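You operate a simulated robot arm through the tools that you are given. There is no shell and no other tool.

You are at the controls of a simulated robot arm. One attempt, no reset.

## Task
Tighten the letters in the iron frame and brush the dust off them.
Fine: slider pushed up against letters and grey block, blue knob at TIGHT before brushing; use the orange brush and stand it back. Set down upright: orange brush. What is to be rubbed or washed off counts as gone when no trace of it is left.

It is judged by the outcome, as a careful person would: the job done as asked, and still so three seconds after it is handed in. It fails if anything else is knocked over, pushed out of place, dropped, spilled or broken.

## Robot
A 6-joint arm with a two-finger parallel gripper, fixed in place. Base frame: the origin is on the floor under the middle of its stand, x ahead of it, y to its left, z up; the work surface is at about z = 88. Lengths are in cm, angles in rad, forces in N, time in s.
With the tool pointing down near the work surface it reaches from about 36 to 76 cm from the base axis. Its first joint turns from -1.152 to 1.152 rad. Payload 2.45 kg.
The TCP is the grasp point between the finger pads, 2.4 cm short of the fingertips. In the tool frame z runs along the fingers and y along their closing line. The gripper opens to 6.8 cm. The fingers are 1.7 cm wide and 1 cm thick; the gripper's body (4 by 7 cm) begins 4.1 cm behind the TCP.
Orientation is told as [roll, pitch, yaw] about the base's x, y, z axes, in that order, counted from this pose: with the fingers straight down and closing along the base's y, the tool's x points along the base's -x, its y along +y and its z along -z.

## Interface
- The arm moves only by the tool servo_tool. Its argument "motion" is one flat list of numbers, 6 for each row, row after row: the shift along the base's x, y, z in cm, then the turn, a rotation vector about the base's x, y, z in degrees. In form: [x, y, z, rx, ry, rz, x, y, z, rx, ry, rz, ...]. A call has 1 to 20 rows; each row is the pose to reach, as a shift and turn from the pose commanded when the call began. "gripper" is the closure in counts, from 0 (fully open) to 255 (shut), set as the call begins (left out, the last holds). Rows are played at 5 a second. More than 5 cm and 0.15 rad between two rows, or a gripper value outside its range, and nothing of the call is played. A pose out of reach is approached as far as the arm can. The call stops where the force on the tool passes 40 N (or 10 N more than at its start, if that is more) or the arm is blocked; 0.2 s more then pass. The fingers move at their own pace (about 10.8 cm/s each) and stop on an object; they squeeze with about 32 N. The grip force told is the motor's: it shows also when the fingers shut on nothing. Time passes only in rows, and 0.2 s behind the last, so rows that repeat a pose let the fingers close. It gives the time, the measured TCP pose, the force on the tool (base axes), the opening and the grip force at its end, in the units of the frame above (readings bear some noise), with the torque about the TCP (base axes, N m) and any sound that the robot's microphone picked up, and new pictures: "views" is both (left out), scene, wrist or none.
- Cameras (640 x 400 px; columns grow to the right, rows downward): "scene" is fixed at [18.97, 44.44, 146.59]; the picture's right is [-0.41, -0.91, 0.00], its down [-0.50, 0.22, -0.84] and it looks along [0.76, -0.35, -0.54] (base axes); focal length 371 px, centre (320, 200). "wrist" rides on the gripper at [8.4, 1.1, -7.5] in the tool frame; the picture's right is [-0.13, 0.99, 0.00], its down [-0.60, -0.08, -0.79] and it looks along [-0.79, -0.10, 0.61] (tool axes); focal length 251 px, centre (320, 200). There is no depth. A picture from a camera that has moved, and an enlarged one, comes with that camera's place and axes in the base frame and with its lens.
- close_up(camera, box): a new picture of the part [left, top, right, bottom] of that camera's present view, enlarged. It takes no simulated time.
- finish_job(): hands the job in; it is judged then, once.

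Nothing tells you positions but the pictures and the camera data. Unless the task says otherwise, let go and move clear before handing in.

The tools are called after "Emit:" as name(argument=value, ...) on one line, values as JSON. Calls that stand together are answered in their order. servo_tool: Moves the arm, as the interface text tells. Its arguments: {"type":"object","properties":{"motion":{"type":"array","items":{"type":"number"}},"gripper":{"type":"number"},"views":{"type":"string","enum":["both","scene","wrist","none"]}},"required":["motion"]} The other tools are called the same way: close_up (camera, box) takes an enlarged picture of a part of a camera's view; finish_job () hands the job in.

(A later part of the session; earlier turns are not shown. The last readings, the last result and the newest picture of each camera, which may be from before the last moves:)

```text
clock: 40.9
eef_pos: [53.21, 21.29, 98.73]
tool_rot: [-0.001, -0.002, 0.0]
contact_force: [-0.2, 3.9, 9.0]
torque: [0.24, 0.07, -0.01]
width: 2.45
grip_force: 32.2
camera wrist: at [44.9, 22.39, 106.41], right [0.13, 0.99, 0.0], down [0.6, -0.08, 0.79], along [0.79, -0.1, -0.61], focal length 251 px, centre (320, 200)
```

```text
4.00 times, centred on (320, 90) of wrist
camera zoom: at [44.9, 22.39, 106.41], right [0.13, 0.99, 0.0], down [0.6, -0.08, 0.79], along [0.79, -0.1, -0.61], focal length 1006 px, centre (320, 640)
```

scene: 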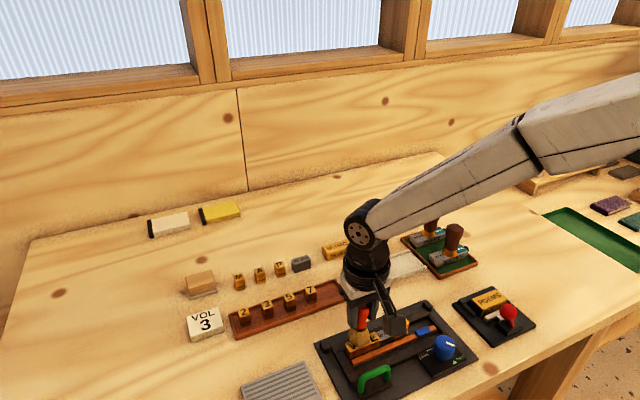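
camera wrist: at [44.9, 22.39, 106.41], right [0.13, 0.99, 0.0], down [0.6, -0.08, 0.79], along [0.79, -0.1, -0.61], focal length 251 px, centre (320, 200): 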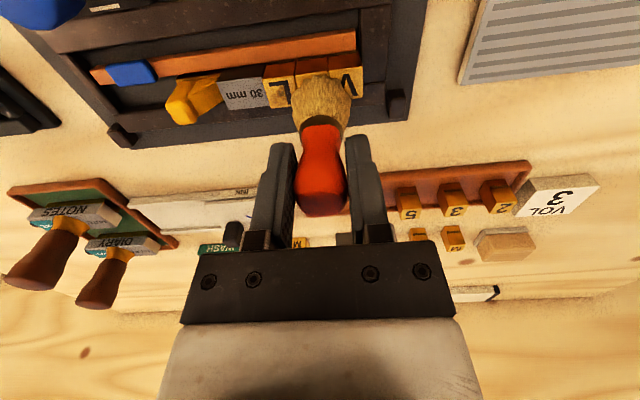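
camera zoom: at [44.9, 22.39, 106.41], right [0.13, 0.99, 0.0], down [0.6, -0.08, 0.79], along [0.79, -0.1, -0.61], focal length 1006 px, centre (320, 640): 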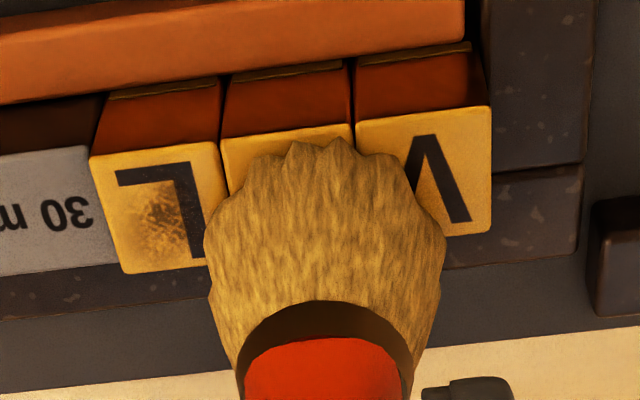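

Brushing works: the V is clean. Now I'll stroke over the O and L and back.

Emit:
servo_tool(motion=[0, -0.5, 0.02, 0, 0, 0, 0, -1, 0.02, 0, 0, 0, 0, -1.5, 0.02, 0, 0, 0, 0, -2, 0.02, 0, 0, 0, 0, -2.5, 0.02, 0, 0, 0, 0, -3, 0.02, 0, 0, 0, 0, -3.4, 0.02, 0, 0, 0, 0, -3.0, 0.02, 0, 0, 0, 0, -2.5, 0.02, 0, 0, 0, 0, -2.0, 0.02, 0, 0, 0, 0, -1.5, 0.02, 0, 0, 0, 0, -1.0, 0.02, 0, 0, 0, 0, -0.5, 0.02, 0, 0, 0, 0, 0, 0.02, 0, 0, 0], views="both")

Emit:
close_up(camera="scene", box=[330, 300, 450, 375])

Emit:
close_up(camera="wrist", box=[240, 40, 400, 140])

```text
clock: 43.6
eef_pos: [53.23, 20.23, 98.98]
tool_rot: [-0.009, 0.004, 0.002]
contact_force: [-1.6, -12.8, 9.4]
torque: [-0.95, 0.15, 0.02]
width: 3.37
grip_force: 32.2
stopped in row 13: the force on the tool passed its limit at 41 N (the readings are from after the stop); the commanded pose is now the measured one
camera wrist: at [44.91, 21.36, 106.54], right [0.13, 0.99, -0.01], down [0.61, -0.07, 0.79], along [0.78, -0.11, -0.61], focal length 251 px, centre (320, 200)
```

scene: 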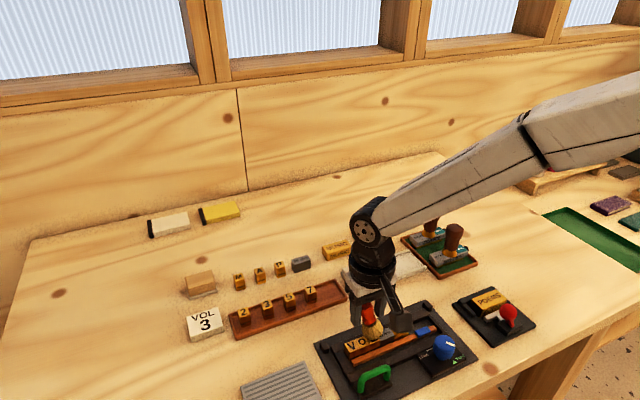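
wrist: 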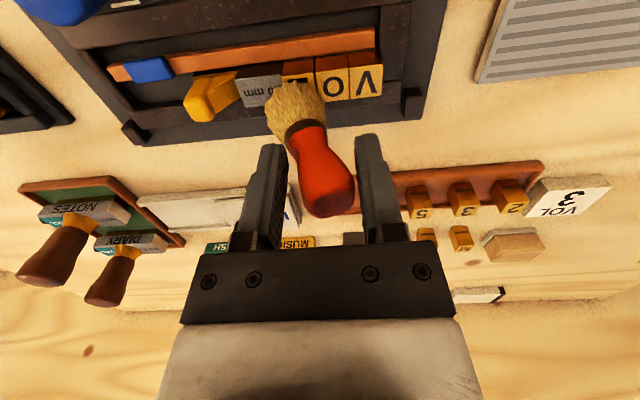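

```text
5.33 times, centred on (390, 338) of scene
camera zoom: at [18.94, 44.4, 146.61], right [-0.41, -0.91, 0.0], down [-0.5, 0.22, -0.84], along [0.76, -0.35, -0.54], focal length 1981 px, centre (-53, -533)
```

zoom: 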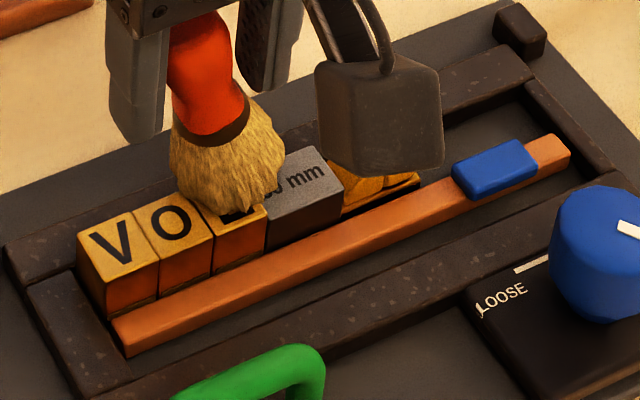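

```text
4.00 times, centred on (320, 90) of wrist
camera zoom: at [44.91, 21.36, 106.54], right [0.13, 0.99, -0.01], down [0.61, -0.07, 0.79], along [0.78, -0.11, -0.61], focal length 1006 px, centre (320, 640)
```

zoom: 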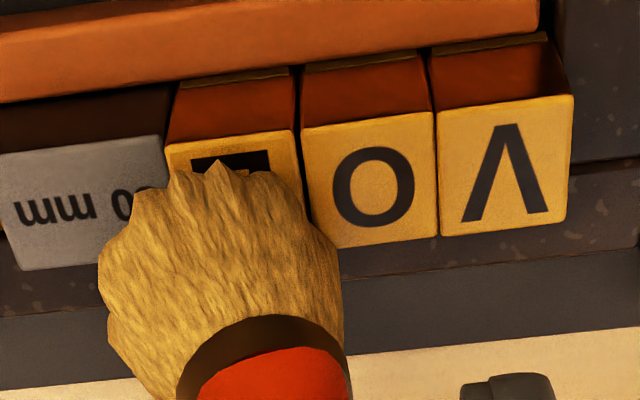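

The brush caught at the edge between L and the lower grey block and tilted in the grip. I'll ease back towards −y and lift gently to free it.

Emit:
servo_tool(motion=[0, -0.4, 0.1, 0, 0, 0, 0, -0.8, 0.3, 0, 0, 0, 0, -1.0, 0.7, 0, 0, 0, 0, -1.0, 1.2, 0, 0, 0, 0, -1.0, 1.8, 0, 0, 0, 0, -1.0, 1.8, 0, 0, 0, 0, -1.0, 1.8, 0, 0, 0], views="both")

Emit:
close_up(camera="scene", box=[330, 290, 450, 365])

Emit:
close_up(camera="wrist", box=[220, 40, 420, 240])

```text
clock: 45.2
eef_pos: [53.1, 19.5, 100.68]
tool_rot: [-0.006, 0.002, 0.001]
contact_force: [-0.3, -0.3, -1.2]
torque: [0.02, -0.03, -0.01]
width: 2.44
grip_force: 31.8
camera wrist: at [44.88, 20.46, 108.25], right [0.13, 0.99, -0.01], down [0.61, -0.07, 0.79], along [0.79, -0.1, -0.61], focal length 251 px, centre (320, 200)
```

scene: 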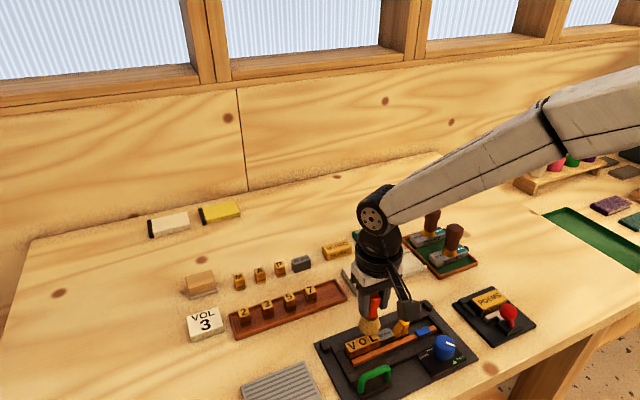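
wrist: 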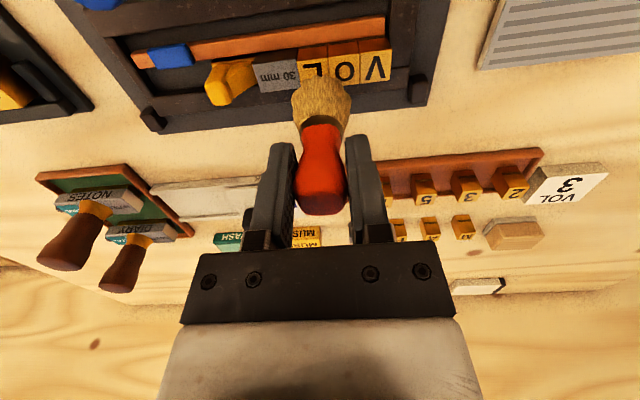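

```text
5.33 times, centred on (390, 328) of scene
camera zoom: at [18.97, 44.44, 146.59], right [-0.41, -0.91, 0.0], down [-0.5, 0.22, -0.84], along [0.76, -0.35, -0.54], focal length 1981 px, centre (-53, -480)
```

zoom: 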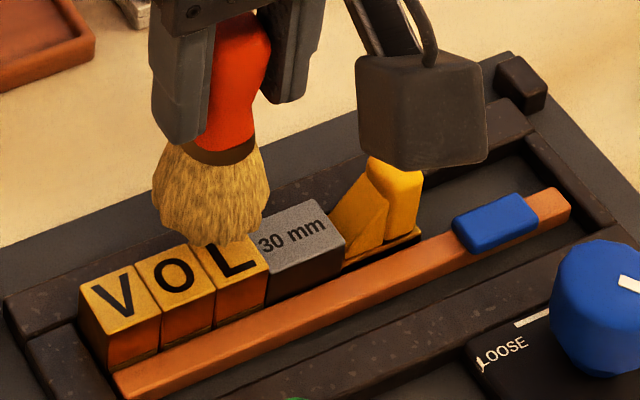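

```text
2.00 times, centred on (320, 140) of wrist
camera zoom: at [44.88, 20.46, 108.25], right [0.13, 0.99, -0.01], down [0.61, -0.07, 0.79], along [0.79, -0.1, -0.61], focal length 503 px, centre (320, 320)
```

zoom: 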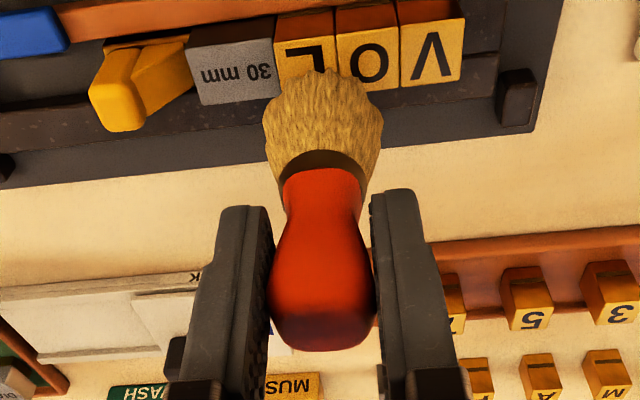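

The brush is upright in the grip again and the letters look clean. I'll raise it and inspect the letters closely.

Emit:
servo_tool(motion=[0.5, 0, 1.5, 0, 0, 0, 1, 0, 3, 0, 0, 0, 1.5, 0, 4.5, 0, 0, 0, 2, 0, 5.5, 0, 0, 0, 2, 0, 5.5, 0, 0, 0], views="both")

Emit:
close_up(camera="wrist", box=[270, 10, 410, 100])

Emit:
close_up(camera="scene", box=[335, 315, 415, 365])

Emit:
close_up(camera="scene", box=[320, 290, 480, 390])

```text
clock: 46.4
eef_pos: [55.19, 19.49, 106.21]
tool_rot: [-0.005, 0.001, 0.001]
contact_force: [0.2, 0.4, 0.2]
torque: [0.01, -0.02, -0.03]
width: 2.44
grip_force: 31.7
camera wrist: at [46.97, 20.53, 113.79], right [0.13, 0.99, -0.01], down [0.61, -0.07, 0.79], along [0.79, -0.1, -0.61], focal length 251 px, centre (320, 200)
```

scene: 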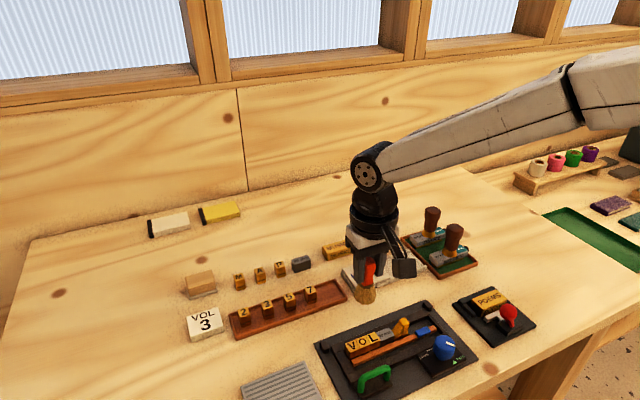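
wrist: 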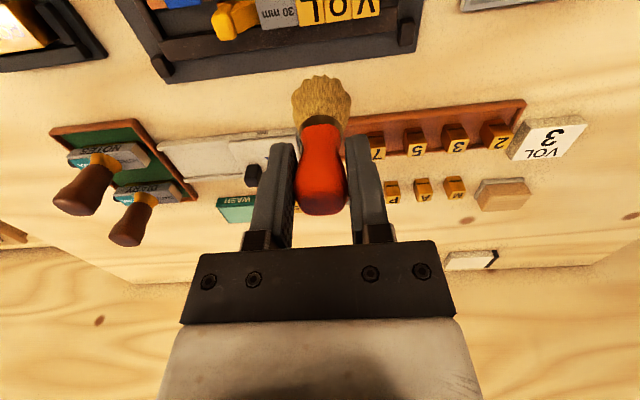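

```text
4.44 times, centred on (340, 55) of wrist
camera zoom: at [46.97, 20.53, 113.79], right [0.13, 0.99, -0.01], down [0.61, -0.07, 0.79], along [0.79, -0.1, -0.61], focal length 1118 px, centre (231, 844)
```

zoom: 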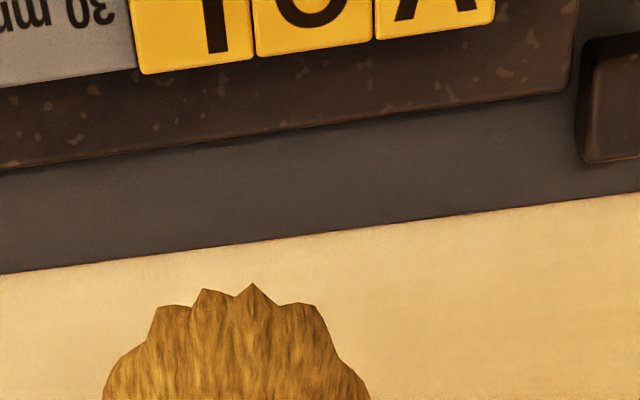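

```text
8.00 times, centred on (375, 340) of scene
camera zoom: at [18.97, 44.44, 146.59], right [-0.41, -0.91, 0.0], down [-0.5, 0.22, -0.84], along [0.76, -0.35, -0.54], focal length 2971 px, centre (-120, -920)
```

zoom: 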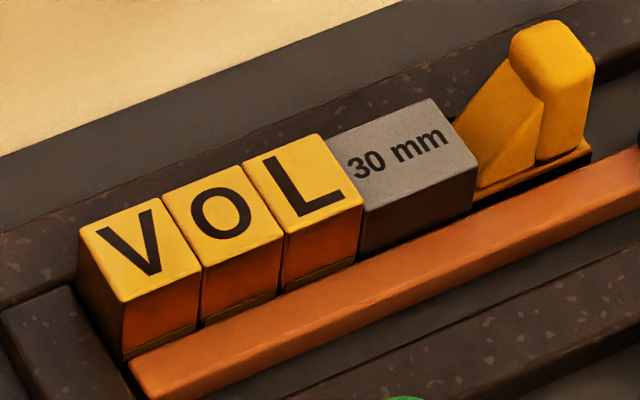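

```text
4.00 times, centred on (400, 340) of scene
camera zoom: at [18.97, 44.44, 146.59], right [-0.41, -0.91, 0.0], down [-0.5, 0.22, -0.84], along [0.76, -0.35, -0.54], focal length 1486 px, centre (0, -360)
```

zoom: 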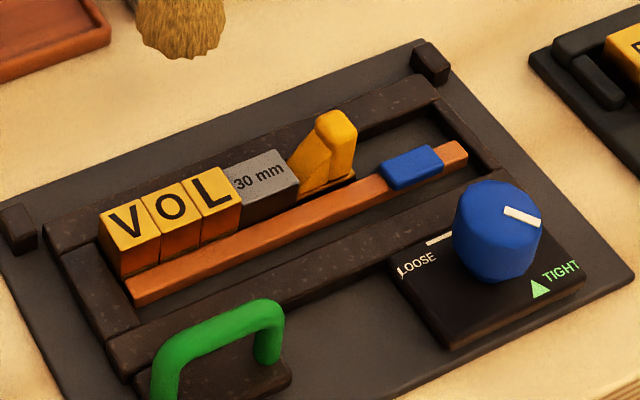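

From the scene camera all three letters look clean. I'll check once more at closer range with the wrist camera, with the brush kept well above.

Emit:
servo_tool(motion=[-1, -1.6, -1, 0, 0, 0, -2, -3.3, -2, 0, 0, 0, -3.2, -5, -3, 0, 0, 0, -3.2, -5, -3, 0, 0, 0], views="both")

Emit:
close_up(camera="wrist", box=[360, 40, 460, 100])

Emit:
close_up(camera="wrist", box=[280, 30, 480, 120])

Emit:
close_up(camera="scene", box=[340, 325, 390, 360])

```text
clock: 47.4
eef_pos: [52.02, 14.37, 103.14]
tool_rot: [-0.005, 0.001, 0.002]
contact_force: [0.1, 0.8, -0.5]
torque: [0.0, 0.01, -0.01]
width: 2.43
grip_force: 32.1
camera wrist: at [43.73, 15.51, 110.79], right [0.13, 0.99, -0.01], down [0.61, -0.07, 0.79], along [0.79, -0.1, -0.61], focal length 251 px, centre (320, 200)
```

scene: 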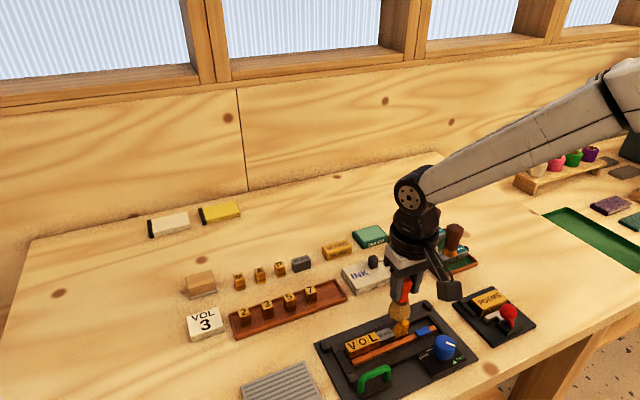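
wrist: 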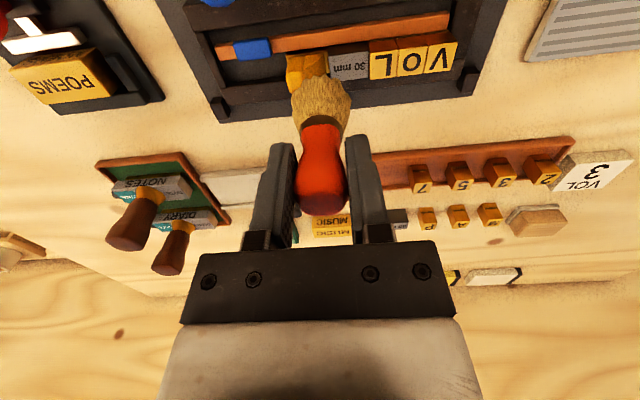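

```text
6.40 times, centred on (410, 70) of wrist
camera zoom: at [43.73, 15.51, 110.79], right [0.13, 0.99, -0.01], down [0.61, -0.07, 0.79], along [0.79, -0.1, -0.61], focal length 1609 px, centre (-256, 1032)
```

zoom: 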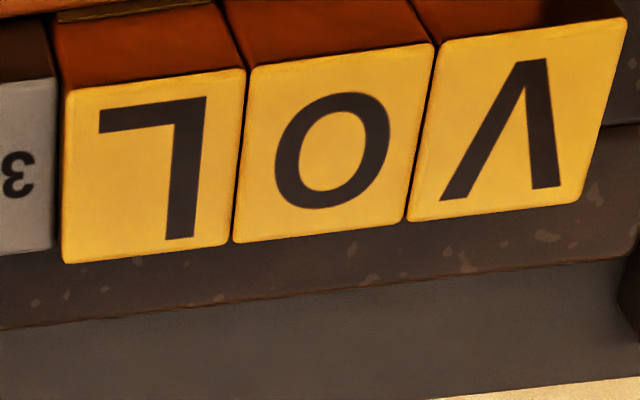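

```text
3.20 times, centred on (380, 75) of wrist
camera zoom: at [43.73, 15.51, 110.79], right [0.13, 0.99, -0.01], down [0.61, -0.07, 0.79], along [0.79, -0.1, -0.61], focal length 805 px, centre (128, 600)
```

zoom: 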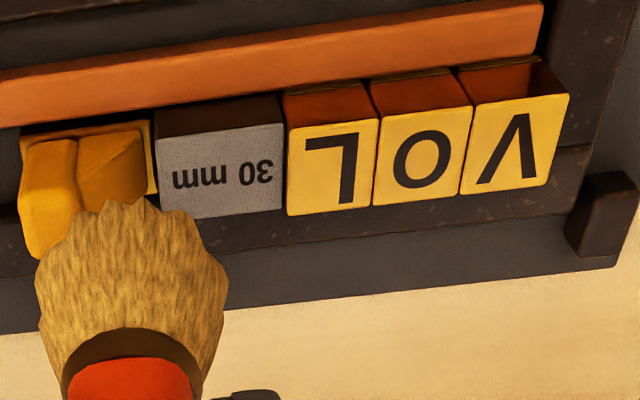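

```text
11.43 times, centred on (365, 342) of scene
camera zoom: at [18.97, 44.44, 146.59], right [-0.41, -0.91, 0.0], down [-0.5, 0.22, -0.84], along [0.76, -0.35, -0.54], focal length 4245 px, centre (-194, -1429)
```

zoom: 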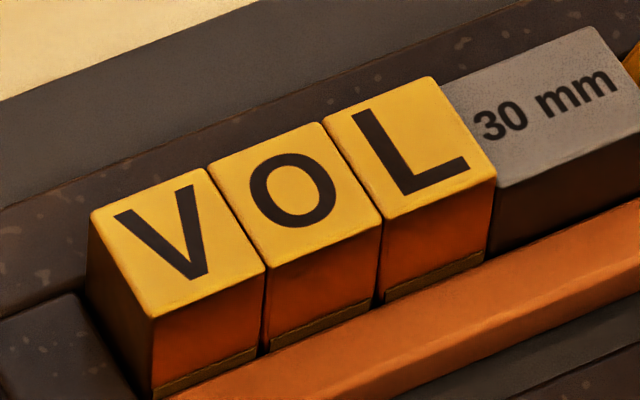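

Emit:
close_up(camera="wrist", box=[368, 48, 400, 84])

Emit:
close_up(camera="wrist", box=[394, 42, 430, 80])

Emit:
close_up(camera="wrist", box=[420, 38, 460, 78])

```text
11.11 times, centred on (384, 66) of wrist
camera zoom: at [43.73, 15.51, 110.79], right [0.13, 0.99, -0.01], down [0.61, -0.07, 0.79], along [0.79, -0.1, -0.61], focal length 2794 px, centre (-391, 1689)
```

zoom: 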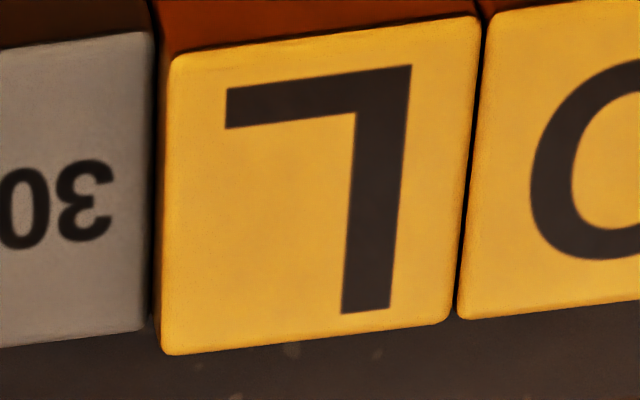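

```text
10.53 times, centred on (412, 61) of wrist
camera zoom: at [43.73, 15.51, 110.79], right [0.13, 0.99, -0.01], down [0.61, -0.07, 0.79], along [0.79, -0.1, -0.61], focal length 2647 px, centre (-648, 1663)
```

zoom: 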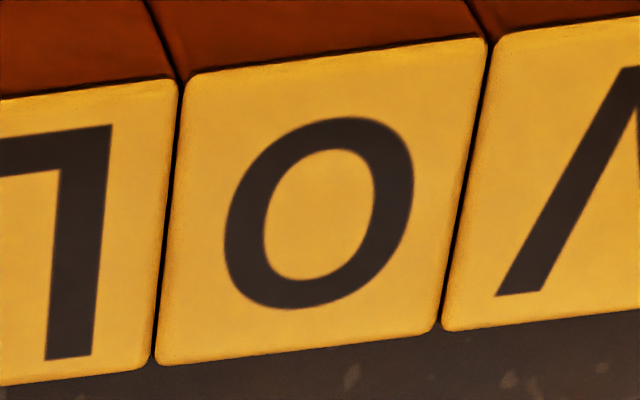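

```text
10.00 times, centred on (440, 58) of wrist
camera zoom: at [43.73, 15.51, 110.79], right [0.13, 0.99, -0.01], down [0.61, -0.07, 0.79], along [0.79, -0.1, -0.61], focal length 2514 px, centre (-880, 1620)
```

zoom: 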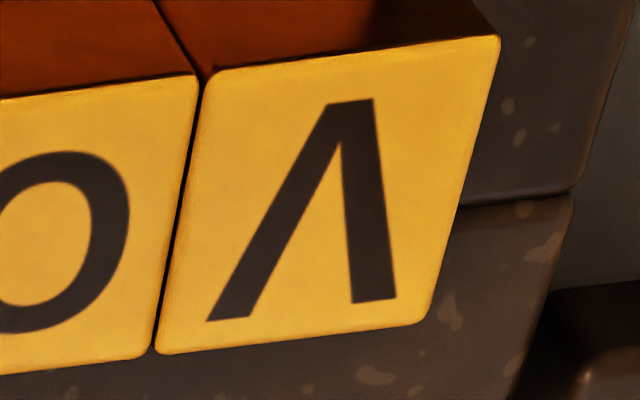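

All three faces are spotless. Before returning the brush I'll check how it now sits in the grip compared with when I picked it up.

Emit:
close_up(camera="wrist", box=[220, 60, 420, 260])

Emit:
close_up(camera="scene", box=[360, 260, 480, 335])

```text
2.00 times, centred on (320, 160) of wrist
camera zoom: at [43.73, 15.51, 110.79], right [0.13, 0.99, -0.01], down [0.61, -0.07, 0.79], along [0.79, -0.1, -0.61], focal length 503 px, centre (320, 280)
```

zoom: 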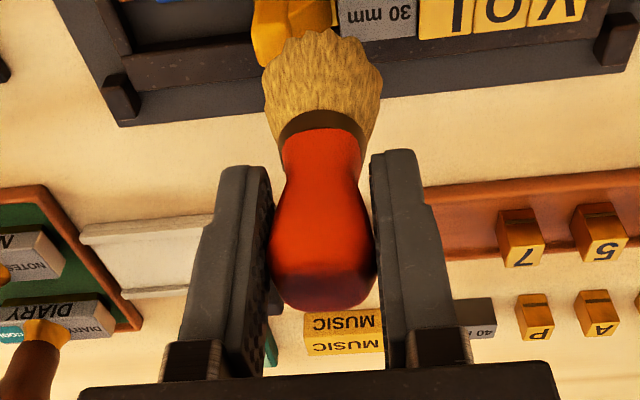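

```text
5.33 times, centred on (420, 298) of scene
camera zoom: at [18.97, 44.44, 146.59], right [-0.41, -0.91, 0.0], down [-0.5, 0.22, -0.84], along [0.76, -0.35, -0.54], focal length 1981 px, centre (-213, -320)
```

zoom: 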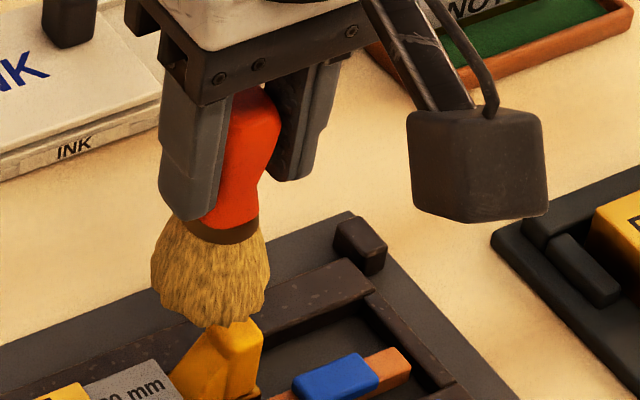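

The grip is unchanged. I'll carry the brush back over its spot and lower it to just above the table.

Emit:
servo_tool(motion=[2, -1.5, 0.3, 0, 0, 0, 4.2, -3, 0.3, 0, 0, 0, 6.4, -4.5, 0.3, 0, 0, 0, 8.3, -5.95, 0, 0, 0, 0, 8.3, -5.95, -2, 0, 0, 0, 8.3, -5.95, -4, 0, 0, 0, 8.3, -5.95, -6, 0, 0, 0, 8.3, -5.95, -7, 0, 0, 0, 8.3, -5.95, -7, 0, 0, 0], views="both")

Emit:
close_up(camera="scene", box=[360, 240, 480, 315])

Emit:
close_up(camera="wrist", box=[220, 60, 420, 260])

```text
clock: 49.4
eef_pos: [60.36, 8.49, 96.28]
tool_rot: [-0.005, 0.001, 0.001]
contact_force: [-0.7, 0.0, -0.9]
torque: [0.01, -0.04, 0.03]
width: 2.43
grip_force: 31.7
camera wrist: at [52.05, 9.54, 103.76], right [0.13, 0.99, -0.01], down [0.61, -0.07, 0.79], along [0.79, -0.1, -0.61], focal length 251 px, centre (320, 200)
```

scene: 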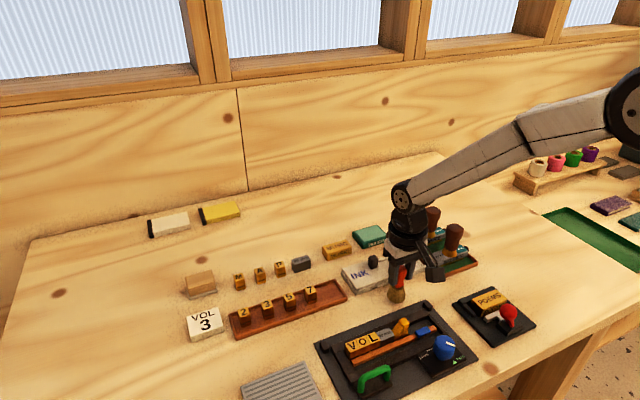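
wrist: 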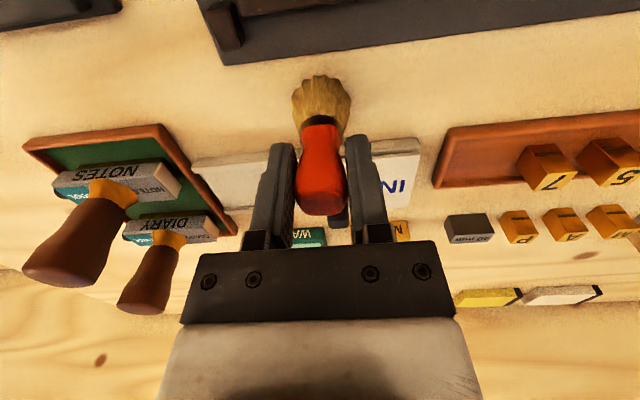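

```text
5.33 times, centred on (420, 278) of scene
camera zoom: at [18.97, 44.44, 146.59], right [-0.41, -0.91, 0.0], down [-0.5, 0.22, -0.84], along [0.76, -0.35, -0.54], focal length 1981 px, centre (-213, -213)
```

zoom: 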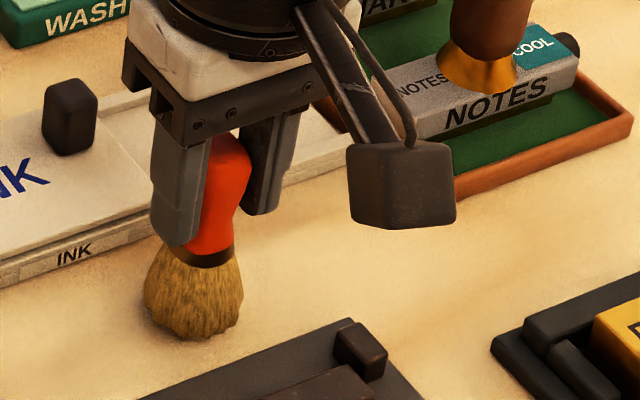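

```text
2.00 times, centred on (320, 160) of wrist
camera zoom: at [52.05, 9.54, 103.76], right [0.13, 0.99, -0.01], down [0.61, -0.07, 0.79], along [0.79, -0.1, -0.61], focal length 503 px, centre (320, 280)
```

zoom: 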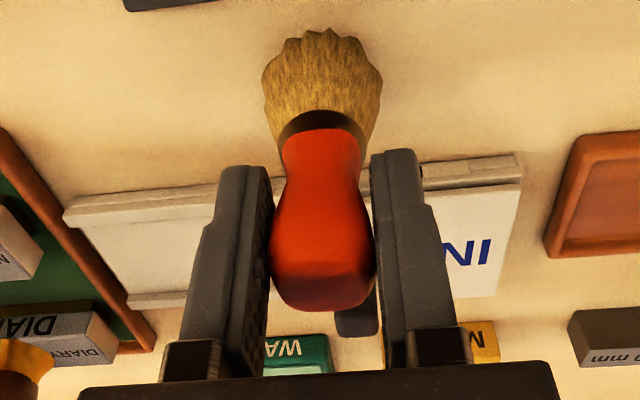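

The brush is about 0.9 cm above the table at its original spot. I'll lower slowly, watching for contact.

Emit:
servo_tool(motion=[0, 0, -0.3, 0, 0, 0, 0, 0, -0.6, 0, 0, 0, 0, 0, -0.75, 0, 0, 0, 0, 0, -0.85, 0, 0, 0, 0, 0, -0.85, 0, 0, 0], views="none")

```text
clock: 50.6
eef_pos: [60.38, 8.53, 95.35]
tool_rot: [-0.005, 0.003, 0.003]
contact_force: [0.6, -1.1, -1.3]
torque: [-0.02, -0.04, 0.02]
width: 2.43
grip_force: 31.3
```

Emit:
servo_tool(motion=[0, 0, -0.05, 0, 0, 0, 0, 0, -0.1, 0, 0, 0, 0, 0, -0.1, 0, 0, 0], views="none")

```text
clock: 51.4
eef_pos: [60.44, 8.5, 95.33]
tool_rot: [-0.006, 0.003, 0.001]
contact_force: [-2.1, -2.1, 5.4]
torque: [-0.06, -0.05, -0.04]
width: 2.42
grip_force: 32.2
```

The bristles are on the table (about 5 N). Opening the gripper now.

Emit:
servo_tool(motion=[0, 0, 0.03, 0, 0, 0, 0, 0, 0.03, 0, 0, 0, 0, 0, 0.03, 0, 0, 0], gripper=0, views="both")

Emit:
close_up(camera="scene", box=[360, 240, 480, 315])

Emit:
close_up(camera="wrist", box=[220, 60, 420, 260])

```text
clock: 52.2
eef_pos: [60.36, 8.34, 95.28]
tool_rot: [-0.006, 0.003, 0.001]
contact_force: [-0.2, -0.5, -0.2]
torque: [-0.01, -0.01, -0.03]
width: 6.81
grip_force: 0.1
camera wrist: at [52.01, 9.54, 102.85], right [0.13, 0.99, -0.01], down [0.61, -0.07, 0.79], along [0.79, -0.1, -0.61], focal length 251 px, centre (320, 200)
```

scene: 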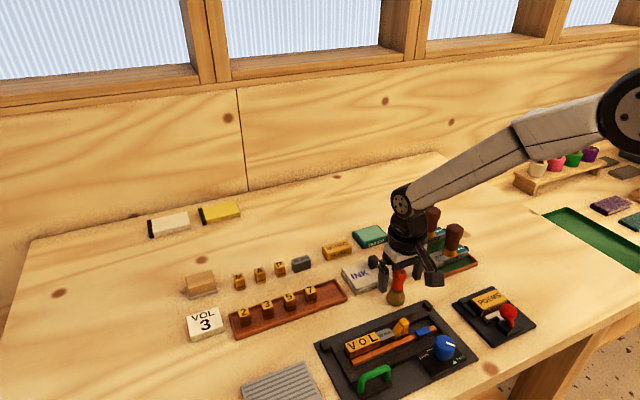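
wrist: 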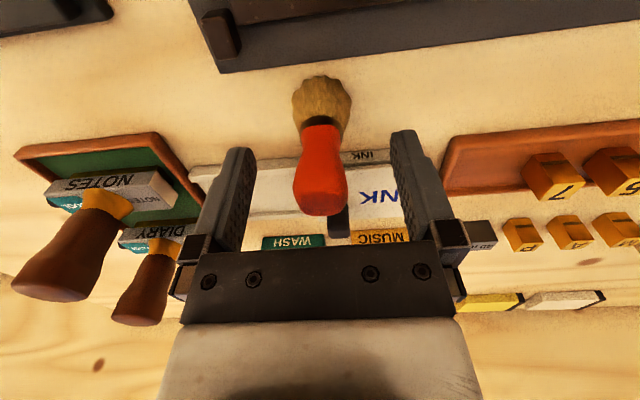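

```text
5.33 times, centred on (420, 278) of scene
camera zoom: at [18.97, 44.44, 146.59], right [-0.41, -0.91, 0.0], down [-0.5, 0.22, -0.84], along [0.76, -0.35, -0.54], focal length 1981 px, centre (-213, -213)
```

zoom: 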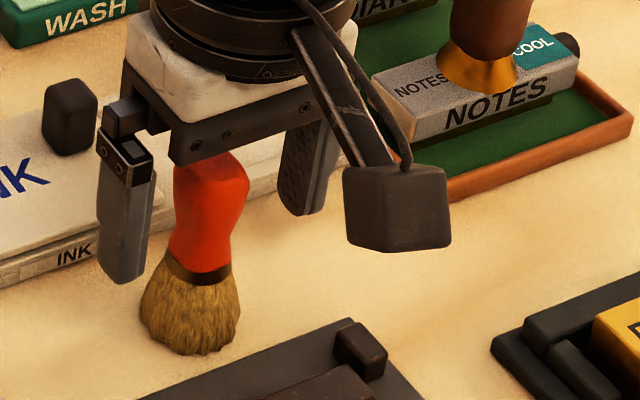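

```text
2.00 times, centred on (320, 160) of wrist
camera zoom: at [52.01, 9.54, 102.85], right [0.13, 0.99, -0.01], down [0.61, -0.07, 0.79], along [0.79, -0.1, -0.61], focal length 503 px, centre (320, 280)
```

zoom: 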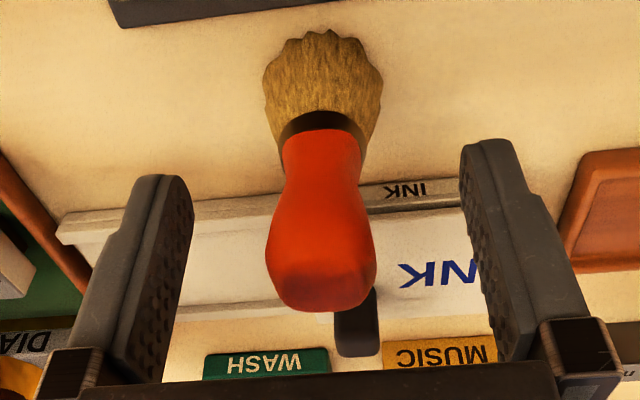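

The brush stands upright on its original spot and is free of the fingers. I'll rise straight up and move clear.

Emit:
servo_tool(motion=[0, 0, 1, 0, 0, 0, 0, 0, 3, 0, 0, 0, 0, 0, 6, 0, 0, 0, 0, 0, 9, 0, 0, 0, -3, 0.5, 12, 0, 0, 0, -7, 1, 15, 0, 0, 0, -11, 1, 18, 0, 0, 0, -14, 1, 20, 0, 0, 0, -14, 1, 20, 0, 0, 0], gripper=0, views="both")

Emit:
close_up(camera="scene", box=[330, 240, 490, 340])

Emit:
close_up(camera="scene", box=[320, 290, 480, 390])

Emit:
close_up(camera="wrist", box=[260, 20, 480, 160])

```text
refused: row 6 steps farther than a row can; nothing moved
```

```text
4.00 times, centred on (410, 290) of scene
camera zoom: at [18.97, 44.44, 146.59], right [-0.41, -0.91, 0.0], down [-0.5, 0.22, -0.84], along [0.76, -0.35, -0.54], focal length 1486 px, centre (-40, -160)
```

zoom: 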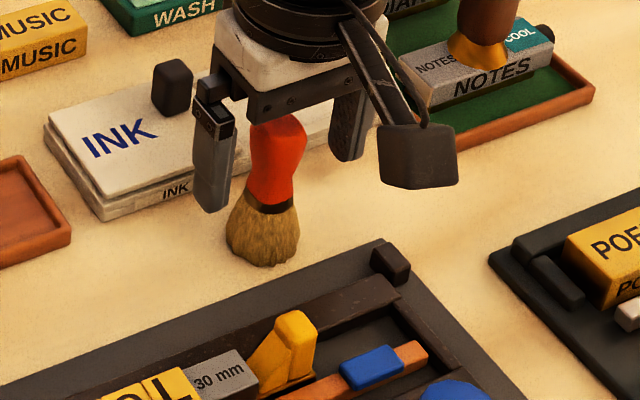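

```text
4.00 times, centred on (400, 340) of scene
camera zoom: at [18.97, 44.44, 146.59], right [-0.41, -0.91, 0.0], down [-0.5, 0.22, -0.84], along [0.76, -0.35, -0.54], focal length 1486 px, centre (0, -360)
```

zoom: 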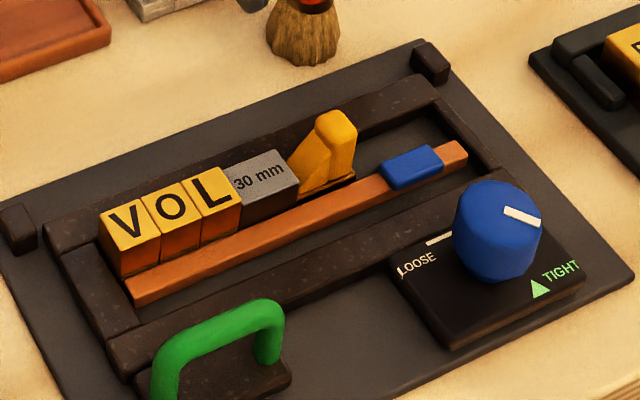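

```text
2.86 times, centred on (370, 90) of wrist
camera zoom: at [52.01, 9.54, 102.85], right [0.13, 0.99, -0.01], down [0.61, -0.07, 0.79], along [0.79, -0.1, -0.61], focal length 718 px, centre (177, 514)
```

zoom: 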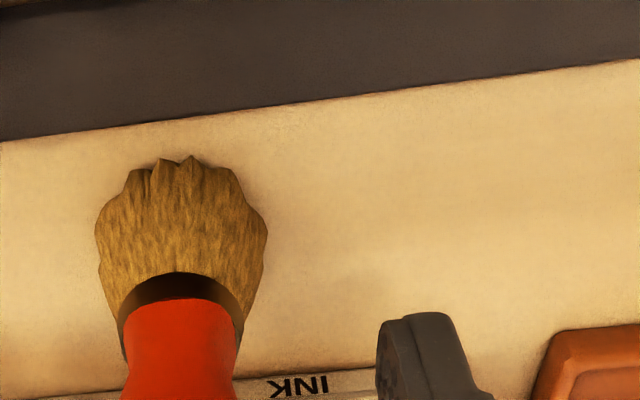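

The brush still stands upright; that move was refused for one step that was too large. I'll rise with smaller steps.

Emit:
servo_tool(motion=[0, 0, 1, 0, 0, 0, 0, 0, 3, 0, 0, 0, 0, 0, 6, 0, 0, 0, 0, 0, 9, 0, 0, 0, -2.5, 0.3, 11.5, 0, 0, 0, -5.5, 0.6, 13.5, 0, 0, 0, -8.5, 0.8, 15.5, 0, 0, 0, -11.5, 1, 17.5, 0, 0, 0, -14, 1, 19, 0, 0, 0, -14, 1, 19, 0, 0, 0], gripper=0, views="both")

Emit:
close_up(camera="scene", box=[330, 240, 490, 340])

Emit:
close_up(camera="scene", box=[320, 290, 480, 390])

Emit:
close_up(camera="wrist", box=[260, 0, 500, 150])

```text
clock: 54.4
eef_pos: [46.22, 9.52, 114.36]
tool_rot: [-0.005, 0.002, 0.001]
contact_force: [-0.9, -0.2, 0.0]
torque: [0.01, 0.01, -0.03]
width: 6.8
grip_force: 0.0
camera wrist: at [37.95, 10.56, 121.96], right [0.13, 0.99, -0.01], down [0.61, -0.07, 0.79], along [0.79, -0.1, -0.61], focal length 251 px, centre (320, 200)
```

scene: 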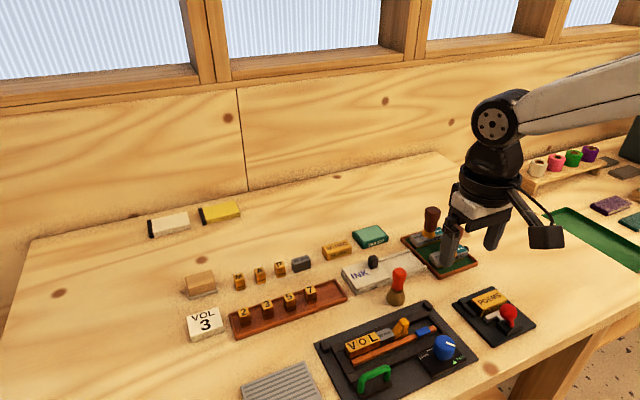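
wrist: 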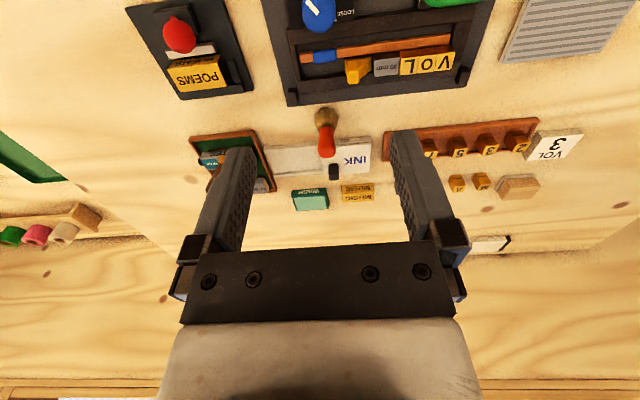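

```text
4.00 times, centred on (410, 290) of scene
camera zoom: at [18.96, 44.44, 146.59], right [-0.41, -0.91, 0.0], down [-0.5, 0.22, -0.84], along [0.76, -0.35, -0.54], focal length 1486 px, centre (-40, -160)
```

zoom: 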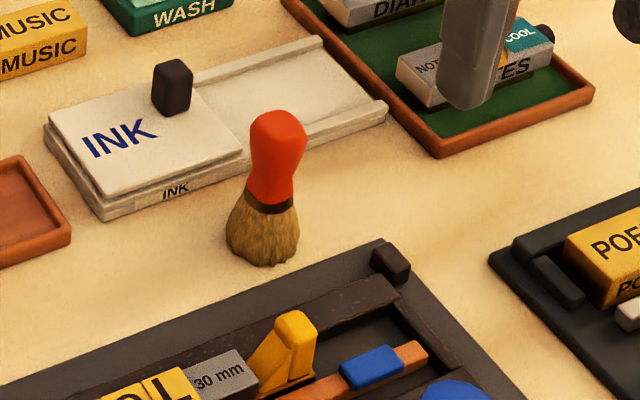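

```text
4.00 times, centred on (400, 340) of scene
camera zoom: at [18.96, 44.44, 146.59], right [-0.41, -0.91, 0.0], down [-0.5, 0.22, -0.84], along [0.76, -0.35, -0.54], focal length 1486 px, centre (0, -360)
```

zoom: 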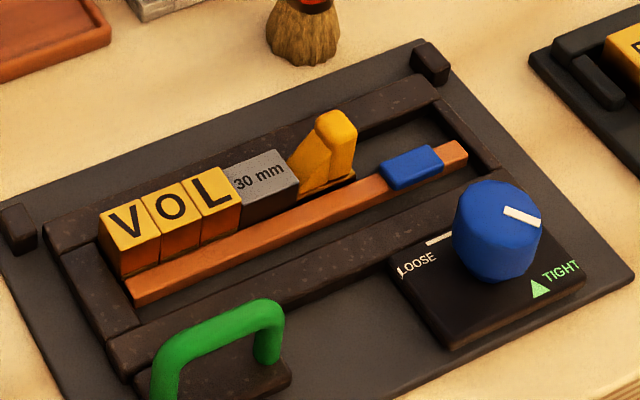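

```text
2.67 times, centred on (380, 75) of wrist
camera zoom: at [37.95, 10.56, 121.96], right [0.13, 0.99, -0.01], down [0.61, -0.07, 0.79], along [0.79, -0.1, -0.61], focal length 670 px, centre (160, 533)
```

zoom: 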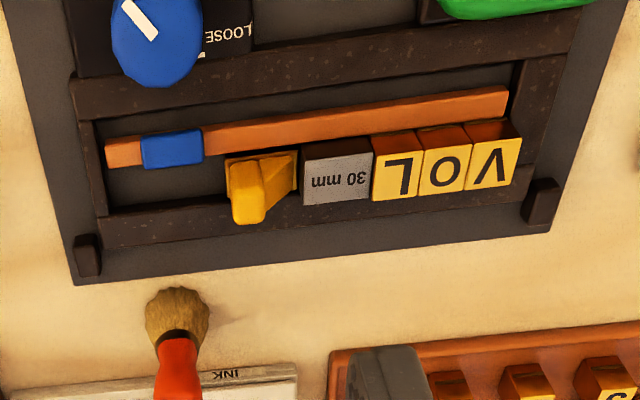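

Emit:
close_up(camera="wrist", box=[335, 40, 405, 90])

Emit:
close_up(camera="scene", box=[375, 312, 425, 347])

```text
8.00 times, centred on (370, 65) of wrist
camera zoom: at [37.95, 10.56, 121.96], right [0.13, 0.99, -0.01], down [0.61, -0.07, 0.79], along [0.79, -0.1, -0.61], focal length 2012 px, centre (-80, 1280)
```

zoom: 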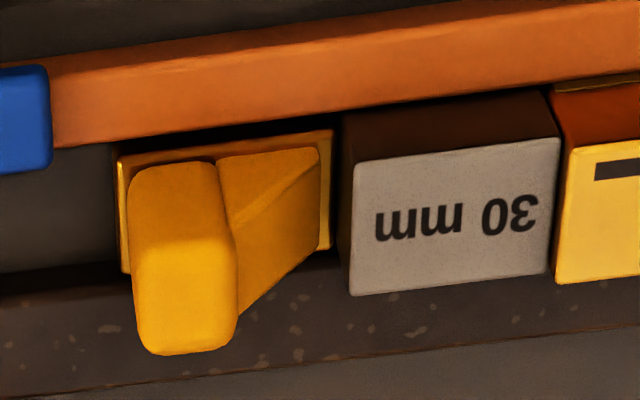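

```text
11.43 times, centred on (400, 330) of scene
camera zoom: at [18.96, 44.44, 146.59], right [-0.41, -0.91, 0.0], down [-0.5, 0.22, -0.84], along [0.76, -0.35, -0.54], focal length 4245 px, centre (-594, -1280)
```

zoom: 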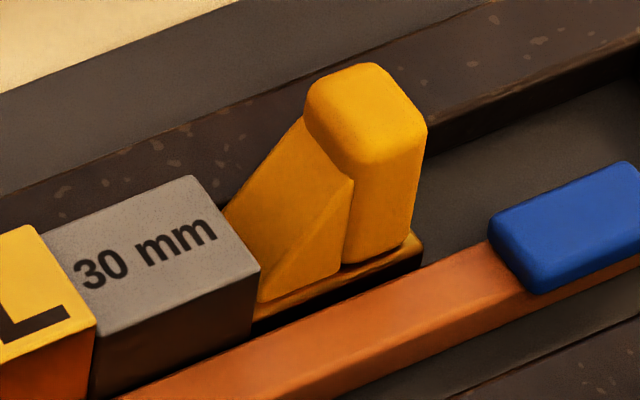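

The brush is back and everything else is in place. To be careful, I'll look squarely at the seam between slider and grey block to confirm there's no gap.

Emit:
servo_tool(motion=[0.8, 1.1, -3.3, 0, 0, 0, 1.6, 2.2, -6.7, 0, 0, 0, 2.4, 3.3, -10, 0, 0, 0, 3.3, 4.4, -13.4, 0, 0, 0, 3.3, 4.4, -13.4, 0, 0, 0], gripper=0, views="wrist")

Emit:
close_up(camera="wrist", box=[280, 70, 380, 130])

Emit:
close_up(camera="wrist", box=[360, 50, 480, 125])

```text
clock: 55.6
eef_pos: [49.42, 13.79, 100.79]
tool_rot: [-0.004, 0.002, 0.003]
contact_force: [-0.3, -0.6, 0.8]
torque: [0.02, 0.0, 0.03]
width: 6.81
grip_force: 0.2
camera wrist: at [41.1, 14.85, 108.4], right [0.13, 0.99, -0.01], down [0.61, -0.07, 0.79], along [0.79, -0.1, -0.61], focal length 251 px, centre (320, 200)
```

wrist: 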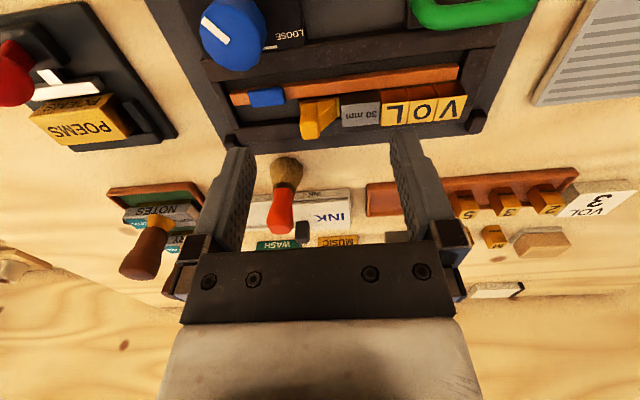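

```text
6.40 times, centred on (330, 100) of wrist
camera zoom: at [41.1, 14.85, 108.4], right [0.13, 0.99, -0.01], down [0.61, -0.07, 0.79], along [0.79, -0.1, -0.61], focal length 1609 px, centre (256, 840)
```

zoom: 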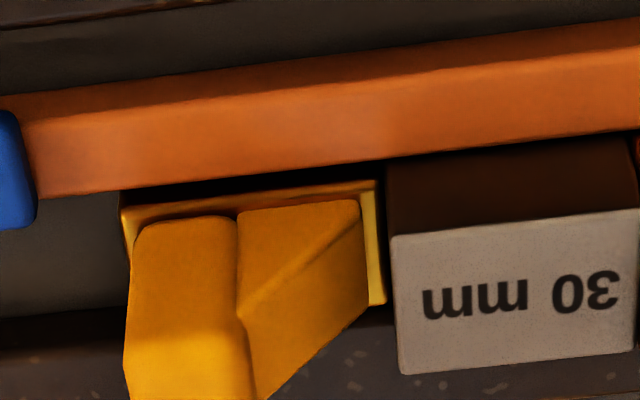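

```text
5.33 times, centred on (420, 88) of wrist
camera zoom: at [41.1, 14.85, 108.4], right [0.13, 0.99, -0.01], down [0.61, -0.07, 0.79], along [0.79, -0.1, -0.61], focal length 1341 px, centre (-213, 800)
```

zoom: 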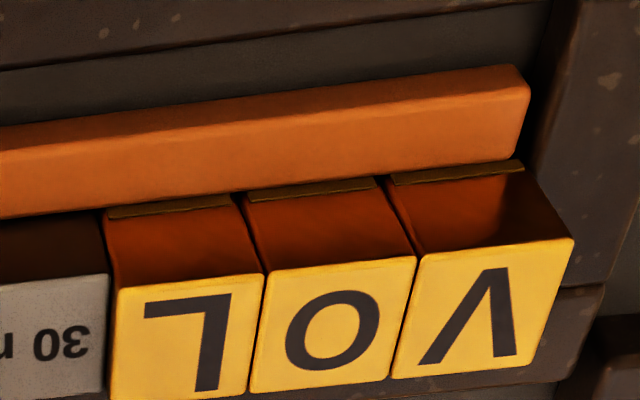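

The seam shows only a hairline similar to those between the letters. I'll give the slider one last gentle nudge with closed fingers to be sure it sits firmly against the block.

Emit:
servo_tool(motion=[1.7, -1.9, -0.9, 0, 0, 0, 3.35, -3.8, -1.8, 0, 0, 0, 3.35, -3.8, -4, 0, 0, 0, 3.35, -3.8, -6, 0, 0, 0, 3.35, -3.8, -7.6, 0, 0, 0, 3.35, -3.8, -7.6, 0, 0, 0], gripper=255, views="both")

Emit:
close_up(camera="wrist", box=[280, 70, 440, 170])

```text
clock: 57.0
eef_pos: [52.89, 10.11, 93.22]
tool_rot: [-0.005, 0.004, 0.002]
contact_force: [0.7, -0.2, -0.1]
torque: [-0.04, 0.03, 0.0]
width: 0.0
grip_force: 23.7
camera wrist: at [44.65, 11.14, 100.86], right [0.13, 0.99, -0.01], down [0.61, -0.07, 0.79], along [0.79, -0.1, -0.61], focal length 251 px, centre (320, 200)
```

scene: 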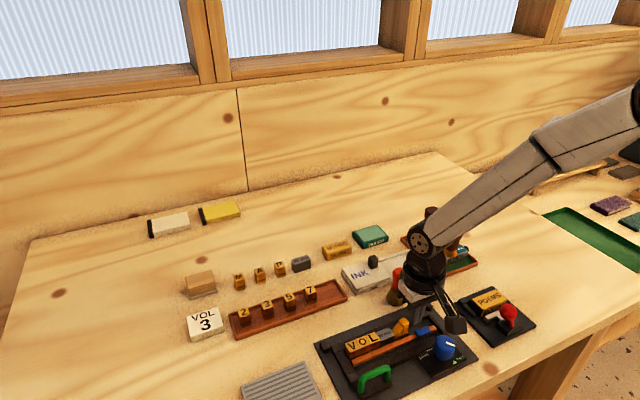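
wrist: 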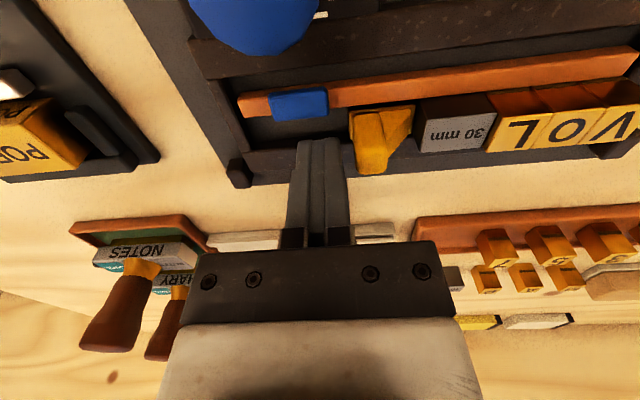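

```text
4.00 times, centred on (360, 120) of wrist
camera zoom: at [44.65, 11.14, 100.86], right [0.13, 0.99, -0.01], down [0.61, -0.07, 0.79], along [0.79, -0.1, -0.61], focal length 1006 px, centre (160, 520)
```

zoom: 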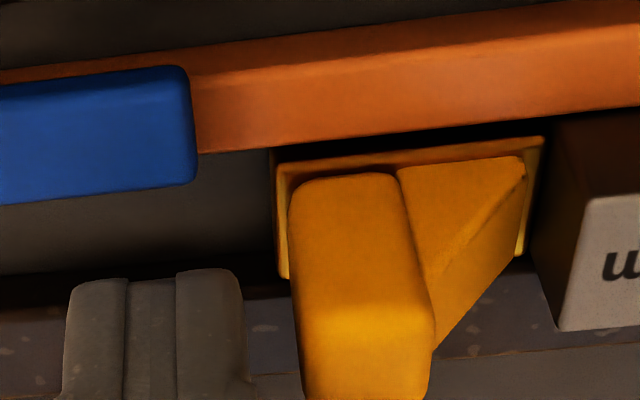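

Emit:
servo_tool(motion=[0, 0.3, 0, 0, 0, 0, 0, 0.5, 0, 0, 0, 0, 0, 0.5, 0, 0, 0, 0], views="none")

Emit:
servo_tool(motion=[0, 0.1, 0, 0, 0, 0, 0, 0.1, 0, 0, 0, 0], views="none")

Emit:
servo_tool(motion=[0, 0.1, 0, 0, 0, 0, 0, 0.1, 0, 0, 0, 0], views="wrist")

```text
clock: 57.8
eef_pos: [52.96, 10.54, 93.21]
tool_rot: [-0.006, 0.003, 0.002]
contact_force: [0.0, 0.9, -1.0]
torque: [-0.02, -0.02, 0.03]
width: 0.0
grip_force: 23.4
```

```text
clock: 58.4
eef_pos: [52.96, 10.73, 93.24]
tool_rot: [-0.006, 0.002, 0.002]
contact_force: [0.6, -0.4, -0.2]
torque: [-0.02, 0.01, -0.03]
width: 0.0
grip_force: 23.7
```

```text
clock: 59.0
eef_pos: [53.03, 10.88, 93.1]
tool_rot: [-0.006, 0.002, 0.002]
contact_force: [-0.7, -0.1, 0.9]
torque: [-0.01, 0.0, 0.03]
width: 0.0
grip_force: 23.9
camera wrist: at [44.69, 11.88, 100.83], right [0.13, 0.99, -0.01], down [0.61, -0.07, 0.79], along [0.79, -0.1, -0.61], focal length 251 px, centre (320, 200)
```

wrist: 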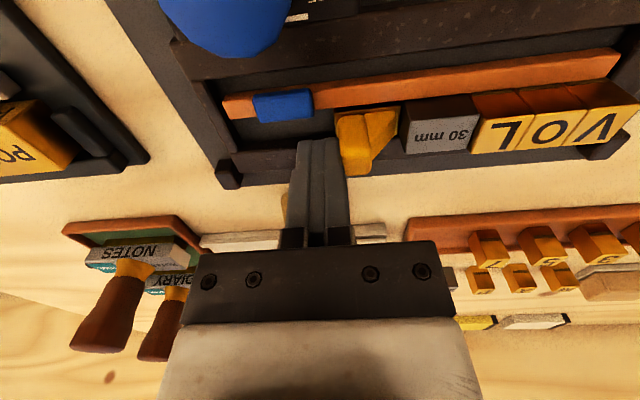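

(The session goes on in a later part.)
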